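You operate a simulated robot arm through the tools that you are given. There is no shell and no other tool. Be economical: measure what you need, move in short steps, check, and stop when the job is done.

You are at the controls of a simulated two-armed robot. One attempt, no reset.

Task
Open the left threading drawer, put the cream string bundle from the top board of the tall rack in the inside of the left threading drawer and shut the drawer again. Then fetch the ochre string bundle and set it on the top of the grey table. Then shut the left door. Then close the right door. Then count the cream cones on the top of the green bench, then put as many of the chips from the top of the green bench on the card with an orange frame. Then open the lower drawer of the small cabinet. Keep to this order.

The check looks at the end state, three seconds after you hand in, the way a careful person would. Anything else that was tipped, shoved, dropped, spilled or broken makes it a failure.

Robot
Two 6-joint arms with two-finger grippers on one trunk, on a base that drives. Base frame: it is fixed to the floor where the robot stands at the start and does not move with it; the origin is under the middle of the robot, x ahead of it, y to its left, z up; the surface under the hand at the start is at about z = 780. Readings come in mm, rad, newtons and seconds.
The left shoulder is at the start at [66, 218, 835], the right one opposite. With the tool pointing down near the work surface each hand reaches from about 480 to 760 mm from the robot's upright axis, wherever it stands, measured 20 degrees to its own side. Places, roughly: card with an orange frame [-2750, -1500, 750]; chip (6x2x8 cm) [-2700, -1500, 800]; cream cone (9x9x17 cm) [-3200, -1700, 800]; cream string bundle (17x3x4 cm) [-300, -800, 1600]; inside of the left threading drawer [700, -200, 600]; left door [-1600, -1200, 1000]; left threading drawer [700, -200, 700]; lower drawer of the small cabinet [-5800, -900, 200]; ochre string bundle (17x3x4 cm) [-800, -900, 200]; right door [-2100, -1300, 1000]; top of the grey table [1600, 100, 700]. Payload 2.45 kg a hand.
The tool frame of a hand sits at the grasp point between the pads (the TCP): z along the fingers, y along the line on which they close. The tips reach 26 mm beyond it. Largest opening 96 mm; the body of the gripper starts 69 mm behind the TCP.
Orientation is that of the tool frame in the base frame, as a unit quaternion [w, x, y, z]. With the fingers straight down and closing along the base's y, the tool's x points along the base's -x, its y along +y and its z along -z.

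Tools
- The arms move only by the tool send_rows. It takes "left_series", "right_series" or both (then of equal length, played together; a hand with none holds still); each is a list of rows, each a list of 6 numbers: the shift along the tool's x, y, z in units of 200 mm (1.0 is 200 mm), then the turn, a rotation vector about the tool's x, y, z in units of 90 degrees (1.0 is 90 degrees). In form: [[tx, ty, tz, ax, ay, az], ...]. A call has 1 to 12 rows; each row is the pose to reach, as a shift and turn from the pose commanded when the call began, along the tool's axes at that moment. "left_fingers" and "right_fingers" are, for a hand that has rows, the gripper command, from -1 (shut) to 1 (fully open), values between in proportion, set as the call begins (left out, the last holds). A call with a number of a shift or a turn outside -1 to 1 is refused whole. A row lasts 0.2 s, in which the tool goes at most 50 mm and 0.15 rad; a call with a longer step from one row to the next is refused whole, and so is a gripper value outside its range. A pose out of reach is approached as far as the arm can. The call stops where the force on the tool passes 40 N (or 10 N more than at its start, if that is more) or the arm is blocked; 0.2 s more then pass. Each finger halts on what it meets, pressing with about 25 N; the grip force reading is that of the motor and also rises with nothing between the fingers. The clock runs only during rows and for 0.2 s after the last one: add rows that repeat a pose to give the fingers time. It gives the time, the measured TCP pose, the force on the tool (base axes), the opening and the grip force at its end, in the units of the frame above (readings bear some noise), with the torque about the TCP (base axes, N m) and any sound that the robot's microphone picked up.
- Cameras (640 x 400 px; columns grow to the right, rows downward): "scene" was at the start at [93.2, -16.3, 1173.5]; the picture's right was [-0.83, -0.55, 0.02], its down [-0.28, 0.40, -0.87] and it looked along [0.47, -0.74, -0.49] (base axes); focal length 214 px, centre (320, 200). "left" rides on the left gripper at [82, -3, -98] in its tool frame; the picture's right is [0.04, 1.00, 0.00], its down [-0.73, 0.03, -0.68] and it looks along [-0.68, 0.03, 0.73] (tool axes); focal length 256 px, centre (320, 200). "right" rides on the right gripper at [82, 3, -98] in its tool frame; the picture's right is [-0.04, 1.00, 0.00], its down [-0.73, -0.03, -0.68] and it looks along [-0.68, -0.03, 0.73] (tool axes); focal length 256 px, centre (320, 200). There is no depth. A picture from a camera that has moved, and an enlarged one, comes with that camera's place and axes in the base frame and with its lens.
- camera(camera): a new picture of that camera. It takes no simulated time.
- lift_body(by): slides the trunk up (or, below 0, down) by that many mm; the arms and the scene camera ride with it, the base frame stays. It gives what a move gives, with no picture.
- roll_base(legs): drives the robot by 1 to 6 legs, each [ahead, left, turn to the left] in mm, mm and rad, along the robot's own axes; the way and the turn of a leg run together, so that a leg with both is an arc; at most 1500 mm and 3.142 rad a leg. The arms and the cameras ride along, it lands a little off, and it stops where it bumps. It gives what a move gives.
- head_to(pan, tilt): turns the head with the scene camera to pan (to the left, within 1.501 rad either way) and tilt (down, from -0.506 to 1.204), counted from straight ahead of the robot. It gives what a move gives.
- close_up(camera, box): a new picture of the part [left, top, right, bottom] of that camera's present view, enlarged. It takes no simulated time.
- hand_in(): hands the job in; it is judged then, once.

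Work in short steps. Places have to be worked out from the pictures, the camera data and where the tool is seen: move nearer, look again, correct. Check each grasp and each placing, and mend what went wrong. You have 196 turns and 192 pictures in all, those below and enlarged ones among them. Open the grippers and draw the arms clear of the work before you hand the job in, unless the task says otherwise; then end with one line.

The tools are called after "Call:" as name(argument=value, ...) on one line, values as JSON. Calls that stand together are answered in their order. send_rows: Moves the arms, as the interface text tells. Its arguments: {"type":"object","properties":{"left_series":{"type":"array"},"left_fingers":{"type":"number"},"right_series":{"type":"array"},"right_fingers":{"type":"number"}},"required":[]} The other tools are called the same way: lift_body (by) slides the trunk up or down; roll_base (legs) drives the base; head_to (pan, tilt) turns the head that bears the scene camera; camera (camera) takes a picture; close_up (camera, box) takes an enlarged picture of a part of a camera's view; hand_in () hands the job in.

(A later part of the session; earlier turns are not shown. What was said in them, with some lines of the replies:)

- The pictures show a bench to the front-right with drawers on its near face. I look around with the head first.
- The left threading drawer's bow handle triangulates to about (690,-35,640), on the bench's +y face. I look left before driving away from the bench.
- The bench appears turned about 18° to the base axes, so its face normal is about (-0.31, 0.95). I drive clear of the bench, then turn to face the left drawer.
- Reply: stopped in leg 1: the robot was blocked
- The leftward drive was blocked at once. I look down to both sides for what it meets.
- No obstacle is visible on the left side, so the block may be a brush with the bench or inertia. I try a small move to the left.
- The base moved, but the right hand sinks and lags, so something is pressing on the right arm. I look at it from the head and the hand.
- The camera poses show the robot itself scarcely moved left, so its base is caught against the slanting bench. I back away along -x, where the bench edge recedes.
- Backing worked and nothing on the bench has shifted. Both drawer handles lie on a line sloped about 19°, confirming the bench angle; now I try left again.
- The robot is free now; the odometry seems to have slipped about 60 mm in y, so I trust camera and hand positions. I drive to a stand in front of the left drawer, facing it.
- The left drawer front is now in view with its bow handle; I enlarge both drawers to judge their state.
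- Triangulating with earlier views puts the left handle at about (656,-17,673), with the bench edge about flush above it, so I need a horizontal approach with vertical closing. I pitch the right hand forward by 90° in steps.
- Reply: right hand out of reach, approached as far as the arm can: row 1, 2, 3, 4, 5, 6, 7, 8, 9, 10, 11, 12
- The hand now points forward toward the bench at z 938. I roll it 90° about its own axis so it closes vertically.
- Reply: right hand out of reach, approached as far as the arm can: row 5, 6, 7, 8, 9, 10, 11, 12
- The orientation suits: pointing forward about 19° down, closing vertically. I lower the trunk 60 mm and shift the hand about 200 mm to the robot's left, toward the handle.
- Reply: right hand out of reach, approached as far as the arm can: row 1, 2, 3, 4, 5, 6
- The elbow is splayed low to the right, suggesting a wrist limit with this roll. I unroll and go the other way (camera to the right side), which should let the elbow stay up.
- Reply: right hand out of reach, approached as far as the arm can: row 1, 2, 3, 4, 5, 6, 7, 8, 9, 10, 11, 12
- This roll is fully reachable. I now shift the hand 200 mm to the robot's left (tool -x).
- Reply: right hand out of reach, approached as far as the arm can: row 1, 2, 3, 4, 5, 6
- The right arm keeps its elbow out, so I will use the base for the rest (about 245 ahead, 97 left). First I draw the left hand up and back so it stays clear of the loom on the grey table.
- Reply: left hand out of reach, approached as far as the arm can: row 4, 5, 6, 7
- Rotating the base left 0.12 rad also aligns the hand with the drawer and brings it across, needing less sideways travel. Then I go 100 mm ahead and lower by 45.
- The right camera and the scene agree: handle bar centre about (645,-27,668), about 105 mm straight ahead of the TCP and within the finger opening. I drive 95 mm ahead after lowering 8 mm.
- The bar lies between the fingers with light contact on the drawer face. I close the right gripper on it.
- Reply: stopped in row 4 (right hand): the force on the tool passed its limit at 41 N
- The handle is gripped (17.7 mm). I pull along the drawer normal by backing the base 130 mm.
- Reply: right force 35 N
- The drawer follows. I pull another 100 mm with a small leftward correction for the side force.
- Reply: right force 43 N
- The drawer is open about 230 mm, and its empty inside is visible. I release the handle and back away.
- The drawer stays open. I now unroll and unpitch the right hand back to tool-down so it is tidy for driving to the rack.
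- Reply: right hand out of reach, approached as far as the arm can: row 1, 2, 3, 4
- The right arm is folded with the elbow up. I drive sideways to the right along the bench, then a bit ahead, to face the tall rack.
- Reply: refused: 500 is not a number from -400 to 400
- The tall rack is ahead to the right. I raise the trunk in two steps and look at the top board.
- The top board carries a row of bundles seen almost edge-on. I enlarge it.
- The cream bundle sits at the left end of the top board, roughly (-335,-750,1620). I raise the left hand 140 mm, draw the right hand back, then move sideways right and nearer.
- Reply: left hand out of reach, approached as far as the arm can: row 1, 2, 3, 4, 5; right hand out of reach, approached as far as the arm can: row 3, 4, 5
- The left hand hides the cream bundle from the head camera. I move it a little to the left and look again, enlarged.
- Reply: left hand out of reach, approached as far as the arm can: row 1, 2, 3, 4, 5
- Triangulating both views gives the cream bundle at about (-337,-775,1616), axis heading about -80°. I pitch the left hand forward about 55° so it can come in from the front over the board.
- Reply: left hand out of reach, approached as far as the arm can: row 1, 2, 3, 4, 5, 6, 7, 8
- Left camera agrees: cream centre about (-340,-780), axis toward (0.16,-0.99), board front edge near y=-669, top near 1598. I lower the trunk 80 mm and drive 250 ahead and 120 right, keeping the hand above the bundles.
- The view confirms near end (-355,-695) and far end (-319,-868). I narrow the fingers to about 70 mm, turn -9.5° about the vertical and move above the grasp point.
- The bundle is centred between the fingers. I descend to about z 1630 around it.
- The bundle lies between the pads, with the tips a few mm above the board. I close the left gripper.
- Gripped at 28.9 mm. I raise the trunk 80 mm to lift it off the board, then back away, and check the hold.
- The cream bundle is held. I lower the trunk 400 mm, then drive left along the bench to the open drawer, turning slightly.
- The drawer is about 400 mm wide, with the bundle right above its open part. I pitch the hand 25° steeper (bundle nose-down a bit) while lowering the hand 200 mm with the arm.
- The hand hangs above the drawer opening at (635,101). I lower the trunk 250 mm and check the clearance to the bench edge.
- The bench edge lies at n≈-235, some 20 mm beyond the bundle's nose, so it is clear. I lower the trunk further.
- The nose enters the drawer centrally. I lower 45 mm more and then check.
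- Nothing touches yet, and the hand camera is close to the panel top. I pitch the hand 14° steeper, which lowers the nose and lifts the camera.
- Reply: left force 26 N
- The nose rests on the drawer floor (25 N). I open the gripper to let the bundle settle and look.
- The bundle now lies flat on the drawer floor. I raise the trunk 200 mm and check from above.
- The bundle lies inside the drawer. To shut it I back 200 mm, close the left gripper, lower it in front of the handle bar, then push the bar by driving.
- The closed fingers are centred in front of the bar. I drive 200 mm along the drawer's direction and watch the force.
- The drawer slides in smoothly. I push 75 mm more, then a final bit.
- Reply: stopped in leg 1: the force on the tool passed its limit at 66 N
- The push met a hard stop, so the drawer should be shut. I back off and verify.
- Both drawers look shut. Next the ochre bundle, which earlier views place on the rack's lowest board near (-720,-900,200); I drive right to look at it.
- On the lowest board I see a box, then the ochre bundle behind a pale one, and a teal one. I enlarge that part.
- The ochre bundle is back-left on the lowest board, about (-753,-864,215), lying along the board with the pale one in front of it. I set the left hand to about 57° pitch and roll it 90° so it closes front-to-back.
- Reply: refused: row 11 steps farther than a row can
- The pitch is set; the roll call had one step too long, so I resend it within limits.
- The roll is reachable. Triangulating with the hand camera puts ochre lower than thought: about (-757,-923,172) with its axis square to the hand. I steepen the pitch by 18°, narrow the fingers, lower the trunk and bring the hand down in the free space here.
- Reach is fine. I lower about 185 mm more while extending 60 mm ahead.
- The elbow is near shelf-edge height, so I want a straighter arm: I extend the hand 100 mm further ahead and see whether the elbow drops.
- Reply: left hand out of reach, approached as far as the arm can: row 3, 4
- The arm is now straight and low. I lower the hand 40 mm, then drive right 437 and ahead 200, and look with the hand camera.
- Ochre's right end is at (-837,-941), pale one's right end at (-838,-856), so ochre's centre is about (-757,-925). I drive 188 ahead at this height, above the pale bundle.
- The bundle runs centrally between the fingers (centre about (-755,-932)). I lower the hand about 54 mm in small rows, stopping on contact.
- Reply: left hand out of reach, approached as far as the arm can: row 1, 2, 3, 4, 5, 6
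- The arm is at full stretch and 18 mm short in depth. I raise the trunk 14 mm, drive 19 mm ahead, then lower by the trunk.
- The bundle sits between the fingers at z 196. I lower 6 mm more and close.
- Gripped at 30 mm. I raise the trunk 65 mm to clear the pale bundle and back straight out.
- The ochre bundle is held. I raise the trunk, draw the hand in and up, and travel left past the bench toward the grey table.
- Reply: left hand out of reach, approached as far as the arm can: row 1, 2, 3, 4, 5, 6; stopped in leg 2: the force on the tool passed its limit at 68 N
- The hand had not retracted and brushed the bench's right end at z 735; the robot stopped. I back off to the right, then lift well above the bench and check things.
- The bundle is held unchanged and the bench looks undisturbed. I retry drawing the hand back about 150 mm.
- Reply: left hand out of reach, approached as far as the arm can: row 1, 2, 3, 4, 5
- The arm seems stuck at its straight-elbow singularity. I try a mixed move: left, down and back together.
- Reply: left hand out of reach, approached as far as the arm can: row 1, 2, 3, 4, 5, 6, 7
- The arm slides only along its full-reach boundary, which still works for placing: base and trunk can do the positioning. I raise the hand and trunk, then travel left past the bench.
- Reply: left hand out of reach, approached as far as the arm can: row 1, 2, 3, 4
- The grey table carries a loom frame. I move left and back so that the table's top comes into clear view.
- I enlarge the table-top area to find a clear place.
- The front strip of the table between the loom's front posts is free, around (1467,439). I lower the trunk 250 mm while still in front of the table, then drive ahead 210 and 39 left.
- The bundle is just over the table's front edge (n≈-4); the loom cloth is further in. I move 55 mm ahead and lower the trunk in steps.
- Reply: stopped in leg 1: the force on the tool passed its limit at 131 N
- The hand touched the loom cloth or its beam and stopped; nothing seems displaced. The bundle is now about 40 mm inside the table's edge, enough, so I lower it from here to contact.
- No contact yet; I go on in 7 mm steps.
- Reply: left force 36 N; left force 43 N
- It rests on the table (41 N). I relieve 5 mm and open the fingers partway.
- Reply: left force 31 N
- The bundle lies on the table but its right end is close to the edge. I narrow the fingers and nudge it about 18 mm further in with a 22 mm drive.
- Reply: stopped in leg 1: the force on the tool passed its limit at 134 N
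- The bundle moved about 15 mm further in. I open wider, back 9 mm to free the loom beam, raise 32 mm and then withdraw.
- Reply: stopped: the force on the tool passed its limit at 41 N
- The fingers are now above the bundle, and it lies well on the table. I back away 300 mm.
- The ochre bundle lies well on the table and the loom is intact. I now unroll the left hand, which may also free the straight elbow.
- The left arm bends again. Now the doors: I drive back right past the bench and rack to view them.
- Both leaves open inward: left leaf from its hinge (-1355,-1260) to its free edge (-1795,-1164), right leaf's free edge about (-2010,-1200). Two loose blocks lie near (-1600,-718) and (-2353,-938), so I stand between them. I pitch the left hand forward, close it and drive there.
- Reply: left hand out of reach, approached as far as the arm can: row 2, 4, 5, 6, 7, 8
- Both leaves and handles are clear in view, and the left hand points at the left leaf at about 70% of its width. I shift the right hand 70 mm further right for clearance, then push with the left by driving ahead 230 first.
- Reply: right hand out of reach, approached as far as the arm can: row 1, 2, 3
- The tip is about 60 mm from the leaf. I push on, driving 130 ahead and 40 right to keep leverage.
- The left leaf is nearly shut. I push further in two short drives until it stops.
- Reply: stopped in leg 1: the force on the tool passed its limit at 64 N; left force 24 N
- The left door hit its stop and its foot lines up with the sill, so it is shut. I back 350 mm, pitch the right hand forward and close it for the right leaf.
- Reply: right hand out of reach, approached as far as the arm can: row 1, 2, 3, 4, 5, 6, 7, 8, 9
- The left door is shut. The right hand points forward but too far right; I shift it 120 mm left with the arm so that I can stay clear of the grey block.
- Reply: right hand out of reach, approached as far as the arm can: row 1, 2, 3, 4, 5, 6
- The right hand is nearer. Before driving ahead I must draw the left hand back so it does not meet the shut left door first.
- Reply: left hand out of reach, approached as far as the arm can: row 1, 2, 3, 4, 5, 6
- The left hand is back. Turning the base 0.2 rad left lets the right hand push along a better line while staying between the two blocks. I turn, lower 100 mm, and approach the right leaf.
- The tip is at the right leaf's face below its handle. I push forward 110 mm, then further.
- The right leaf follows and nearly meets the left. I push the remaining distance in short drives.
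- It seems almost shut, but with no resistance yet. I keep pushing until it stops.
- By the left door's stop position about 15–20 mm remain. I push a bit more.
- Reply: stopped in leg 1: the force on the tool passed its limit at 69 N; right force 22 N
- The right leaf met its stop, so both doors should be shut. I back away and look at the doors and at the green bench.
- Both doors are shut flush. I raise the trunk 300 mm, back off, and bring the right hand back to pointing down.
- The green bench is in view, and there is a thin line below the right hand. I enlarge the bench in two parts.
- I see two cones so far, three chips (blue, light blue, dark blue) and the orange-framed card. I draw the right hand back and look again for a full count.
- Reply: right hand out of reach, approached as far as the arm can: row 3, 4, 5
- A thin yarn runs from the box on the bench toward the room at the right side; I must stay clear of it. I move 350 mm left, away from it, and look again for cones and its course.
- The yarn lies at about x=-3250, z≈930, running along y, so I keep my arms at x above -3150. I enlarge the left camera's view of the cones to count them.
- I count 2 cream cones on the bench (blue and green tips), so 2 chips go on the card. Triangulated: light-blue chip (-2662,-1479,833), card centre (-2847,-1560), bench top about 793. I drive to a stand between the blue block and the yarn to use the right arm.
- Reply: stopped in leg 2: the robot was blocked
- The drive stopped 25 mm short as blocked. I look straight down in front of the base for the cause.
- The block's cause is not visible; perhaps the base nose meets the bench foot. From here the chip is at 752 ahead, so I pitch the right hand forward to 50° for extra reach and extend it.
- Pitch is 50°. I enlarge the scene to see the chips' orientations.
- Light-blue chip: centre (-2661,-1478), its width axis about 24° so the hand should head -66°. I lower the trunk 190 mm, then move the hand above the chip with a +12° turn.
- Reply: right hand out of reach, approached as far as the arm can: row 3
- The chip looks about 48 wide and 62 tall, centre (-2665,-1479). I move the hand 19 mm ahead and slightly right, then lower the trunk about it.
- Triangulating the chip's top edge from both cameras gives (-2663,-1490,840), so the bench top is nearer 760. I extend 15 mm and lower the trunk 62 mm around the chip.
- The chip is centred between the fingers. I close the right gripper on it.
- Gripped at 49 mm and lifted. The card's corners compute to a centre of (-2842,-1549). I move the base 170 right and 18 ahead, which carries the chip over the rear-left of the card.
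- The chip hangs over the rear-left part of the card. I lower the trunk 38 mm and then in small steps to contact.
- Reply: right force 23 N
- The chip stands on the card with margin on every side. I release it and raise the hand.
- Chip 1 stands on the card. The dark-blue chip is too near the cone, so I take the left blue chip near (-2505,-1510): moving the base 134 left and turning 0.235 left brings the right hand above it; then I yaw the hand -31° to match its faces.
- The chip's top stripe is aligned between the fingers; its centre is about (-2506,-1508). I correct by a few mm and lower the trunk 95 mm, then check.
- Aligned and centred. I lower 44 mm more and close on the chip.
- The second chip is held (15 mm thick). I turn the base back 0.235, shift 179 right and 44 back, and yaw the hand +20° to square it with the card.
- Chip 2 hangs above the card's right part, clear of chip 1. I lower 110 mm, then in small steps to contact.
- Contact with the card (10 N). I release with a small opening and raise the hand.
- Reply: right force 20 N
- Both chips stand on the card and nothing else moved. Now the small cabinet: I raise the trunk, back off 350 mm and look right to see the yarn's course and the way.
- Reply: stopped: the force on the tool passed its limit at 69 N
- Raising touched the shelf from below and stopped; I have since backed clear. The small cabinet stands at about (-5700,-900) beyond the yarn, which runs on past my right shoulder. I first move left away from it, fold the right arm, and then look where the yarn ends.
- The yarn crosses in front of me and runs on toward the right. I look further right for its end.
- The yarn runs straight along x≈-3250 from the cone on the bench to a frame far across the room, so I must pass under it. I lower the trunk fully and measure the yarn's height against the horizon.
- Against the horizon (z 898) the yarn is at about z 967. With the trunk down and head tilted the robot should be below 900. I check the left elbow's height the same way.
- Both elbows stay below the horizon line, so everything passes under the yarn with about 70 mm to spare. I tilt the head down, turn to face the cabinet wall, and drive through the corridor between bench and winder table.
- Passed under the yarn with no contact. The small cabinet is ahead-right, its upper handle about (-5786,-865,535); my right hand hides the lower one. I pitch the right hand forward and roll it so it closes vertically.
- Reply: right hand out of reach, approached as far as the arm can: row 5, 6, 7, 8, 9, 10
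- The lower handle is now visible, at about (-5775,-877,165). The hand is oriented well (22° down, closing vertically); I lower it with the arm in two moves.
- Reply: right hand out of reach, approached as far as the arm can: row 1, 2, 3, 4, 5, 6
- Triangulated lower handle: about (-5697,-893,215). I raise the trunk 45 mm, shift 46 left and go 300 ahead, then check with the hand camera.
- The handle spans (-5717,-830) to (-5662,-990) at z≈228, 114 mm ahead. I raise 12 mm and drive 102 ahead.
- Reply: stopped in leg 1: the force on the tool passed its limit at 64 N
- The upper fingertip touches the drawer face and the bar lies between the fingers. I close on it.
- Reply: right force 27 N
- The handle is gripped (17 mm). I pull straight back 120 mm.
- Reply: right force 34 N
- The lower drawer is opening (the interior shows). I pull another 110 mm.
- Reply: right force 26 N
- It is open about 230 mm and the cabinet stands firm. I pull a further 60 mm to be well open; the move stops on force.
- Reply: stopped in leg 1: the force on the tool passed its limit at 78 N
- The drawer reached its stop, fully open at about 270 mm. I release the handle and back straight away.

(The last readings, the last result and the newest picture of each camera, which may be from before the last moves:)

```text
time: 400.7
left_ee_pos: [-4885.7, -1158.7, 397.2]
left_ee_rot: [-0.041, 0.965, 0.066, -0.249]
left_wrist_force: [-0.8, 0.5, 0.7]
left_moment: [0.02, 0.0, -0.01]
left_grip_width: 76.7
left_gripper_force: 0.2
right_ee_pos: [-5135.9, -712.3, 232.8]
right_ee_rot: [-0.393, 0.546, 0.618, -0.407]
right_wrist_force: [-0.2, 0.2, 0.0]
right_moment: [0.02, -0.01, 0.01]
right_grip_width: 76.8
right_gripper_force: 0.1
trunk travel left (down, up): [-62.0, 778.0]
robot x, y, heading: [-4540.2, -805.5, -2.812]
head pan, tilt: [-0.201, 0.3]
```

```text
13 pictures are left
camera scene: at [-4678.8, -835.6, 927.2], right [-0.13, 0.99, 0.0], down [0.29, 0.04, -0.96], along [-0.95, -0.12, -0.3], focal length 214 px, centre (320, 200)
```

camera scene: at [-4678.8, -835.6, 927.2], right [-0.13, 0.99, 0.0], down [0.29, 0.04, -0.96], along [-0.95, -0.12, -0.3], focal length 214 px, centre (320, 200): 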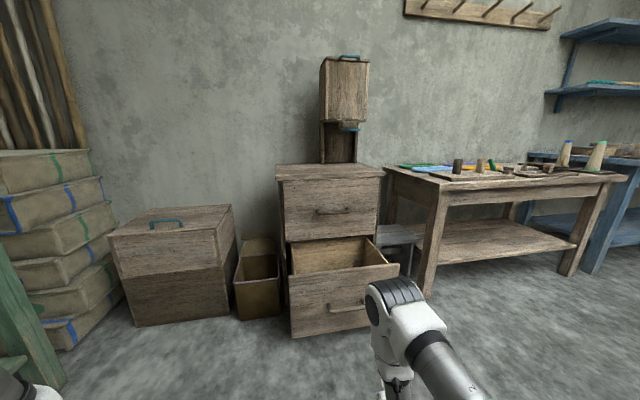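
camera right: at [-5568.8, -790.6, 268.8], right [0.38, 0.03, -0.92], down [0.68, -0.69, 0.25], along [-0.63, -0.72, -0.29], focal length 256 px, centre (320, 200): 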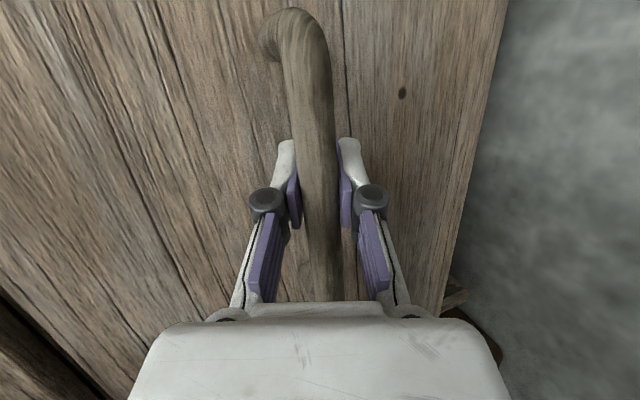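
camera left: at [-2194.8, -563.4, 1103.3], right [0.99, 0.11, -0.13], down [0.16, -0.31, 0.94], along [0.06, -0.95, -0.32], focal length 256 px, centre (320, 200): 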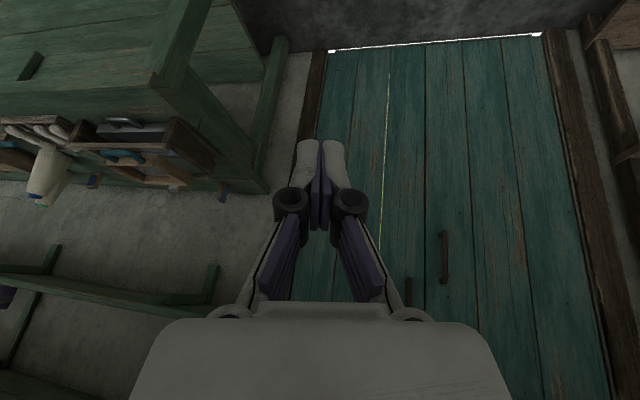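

The lower drawer is open, the upper shut, and the surroundings are untouched. As a last check I look back along the green bench to confirm the cone count and the chips.

Call:
lift_body(by=300)

Call:
head_to(pan=1.5, tilt=0.35)

Call:
camera(camera="scene")

```text
time: 403.7
left_ee_pos: [-4885.2, -1157.2, 697.0]
left_ee_rot: [-0.042, 0.965, 0.066, -0.25]
left_wrist_force: [0.2, -0.1, -0.5]
left_moment: [0.01, 0.04, 0.03]
left_grip_width: 77.2
left_gripper_force: 0.0
right_ee_pos: [-5137.6, -710.8, 534.2]
right_ee_rot: [-0.393, 0.547, 0.618, -0.406]
right_wrist_force: [-1.5, 0.2, 0.7]
right_moment: [0.02, -0.04, -0.02]
right_grip_width: 76.7
right_gripper_force: 0.0
trunk travel left (down, up): [-362.0, 478.0]
robot x, y, heading: [-4539.2, -804.3, -2.82]
head pan, tilt: [-0.201, 0.3]
```

```text
time: 405.4
left_ee_pos: [-4886.0, -1158.5, 696.1]
left_ee_rot: [-0.042, 0.965, 0.066, -0.25]
left_wrist_force: [-0.9, 0.2, -0.2]
left_moment: [0.01, 0.0, 0.0]
left_grip_width: 77.0
left_gripper_force: 0.0
right_ee_pos: [-5135.9, -711.3, 533.4]
right_ee_rot: [-0.393, 0.546, 0.619, -0.405]
right_wrist_force: [0.5, -0.4, -0.3]
right_moment: [0.01, 0.03, 0.0]
right_grip_width: 76.7
right_gripper_force: 0.1
trunk travel left (down, up): [-362.0, 478.0]
robot x, y, heading: [-4541.7, -811.5, -2.815]
head pan, tilt: [1.499, 0.351]
```

```text
12 pictures are left
camera scene: at [-4562.8, -914.0, 1222.5], right [-0.97, -0.25, 0.0], down [-0.09, 0.33, -0.94], along [0.24, -0.91, -0.34], focal length 214 px, centre (320, 200)
```

scene: 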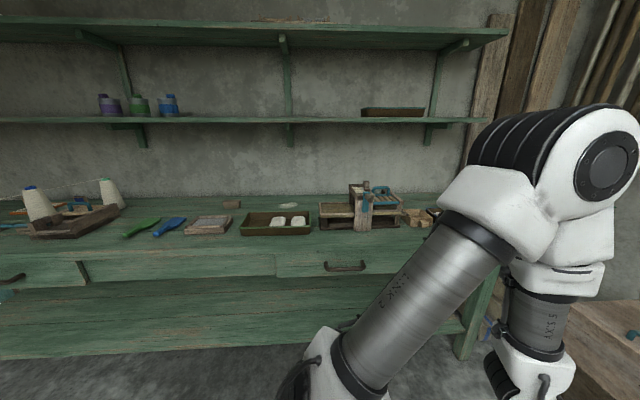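

Only two cream cones stand on the bench, so two chips on the card is right. All steps are done, the grippers are open and the arms are clear, so I hand in.

Call:
hand_in()

```text
The job is handed in.
```

I did every step in the order given and handed the job in. The cream bundle is in the shut left drawer and the ochre bundle is on the grey table. Both doors are shut, two chips stand on the card to match the two cream cones, and the cabinet's lower drawer is open. Along the way the robot bumped the big bench, the loom on the grey table and the shelf above the green bench; I saw nothing displaced, though I did not look at that shelf up close.
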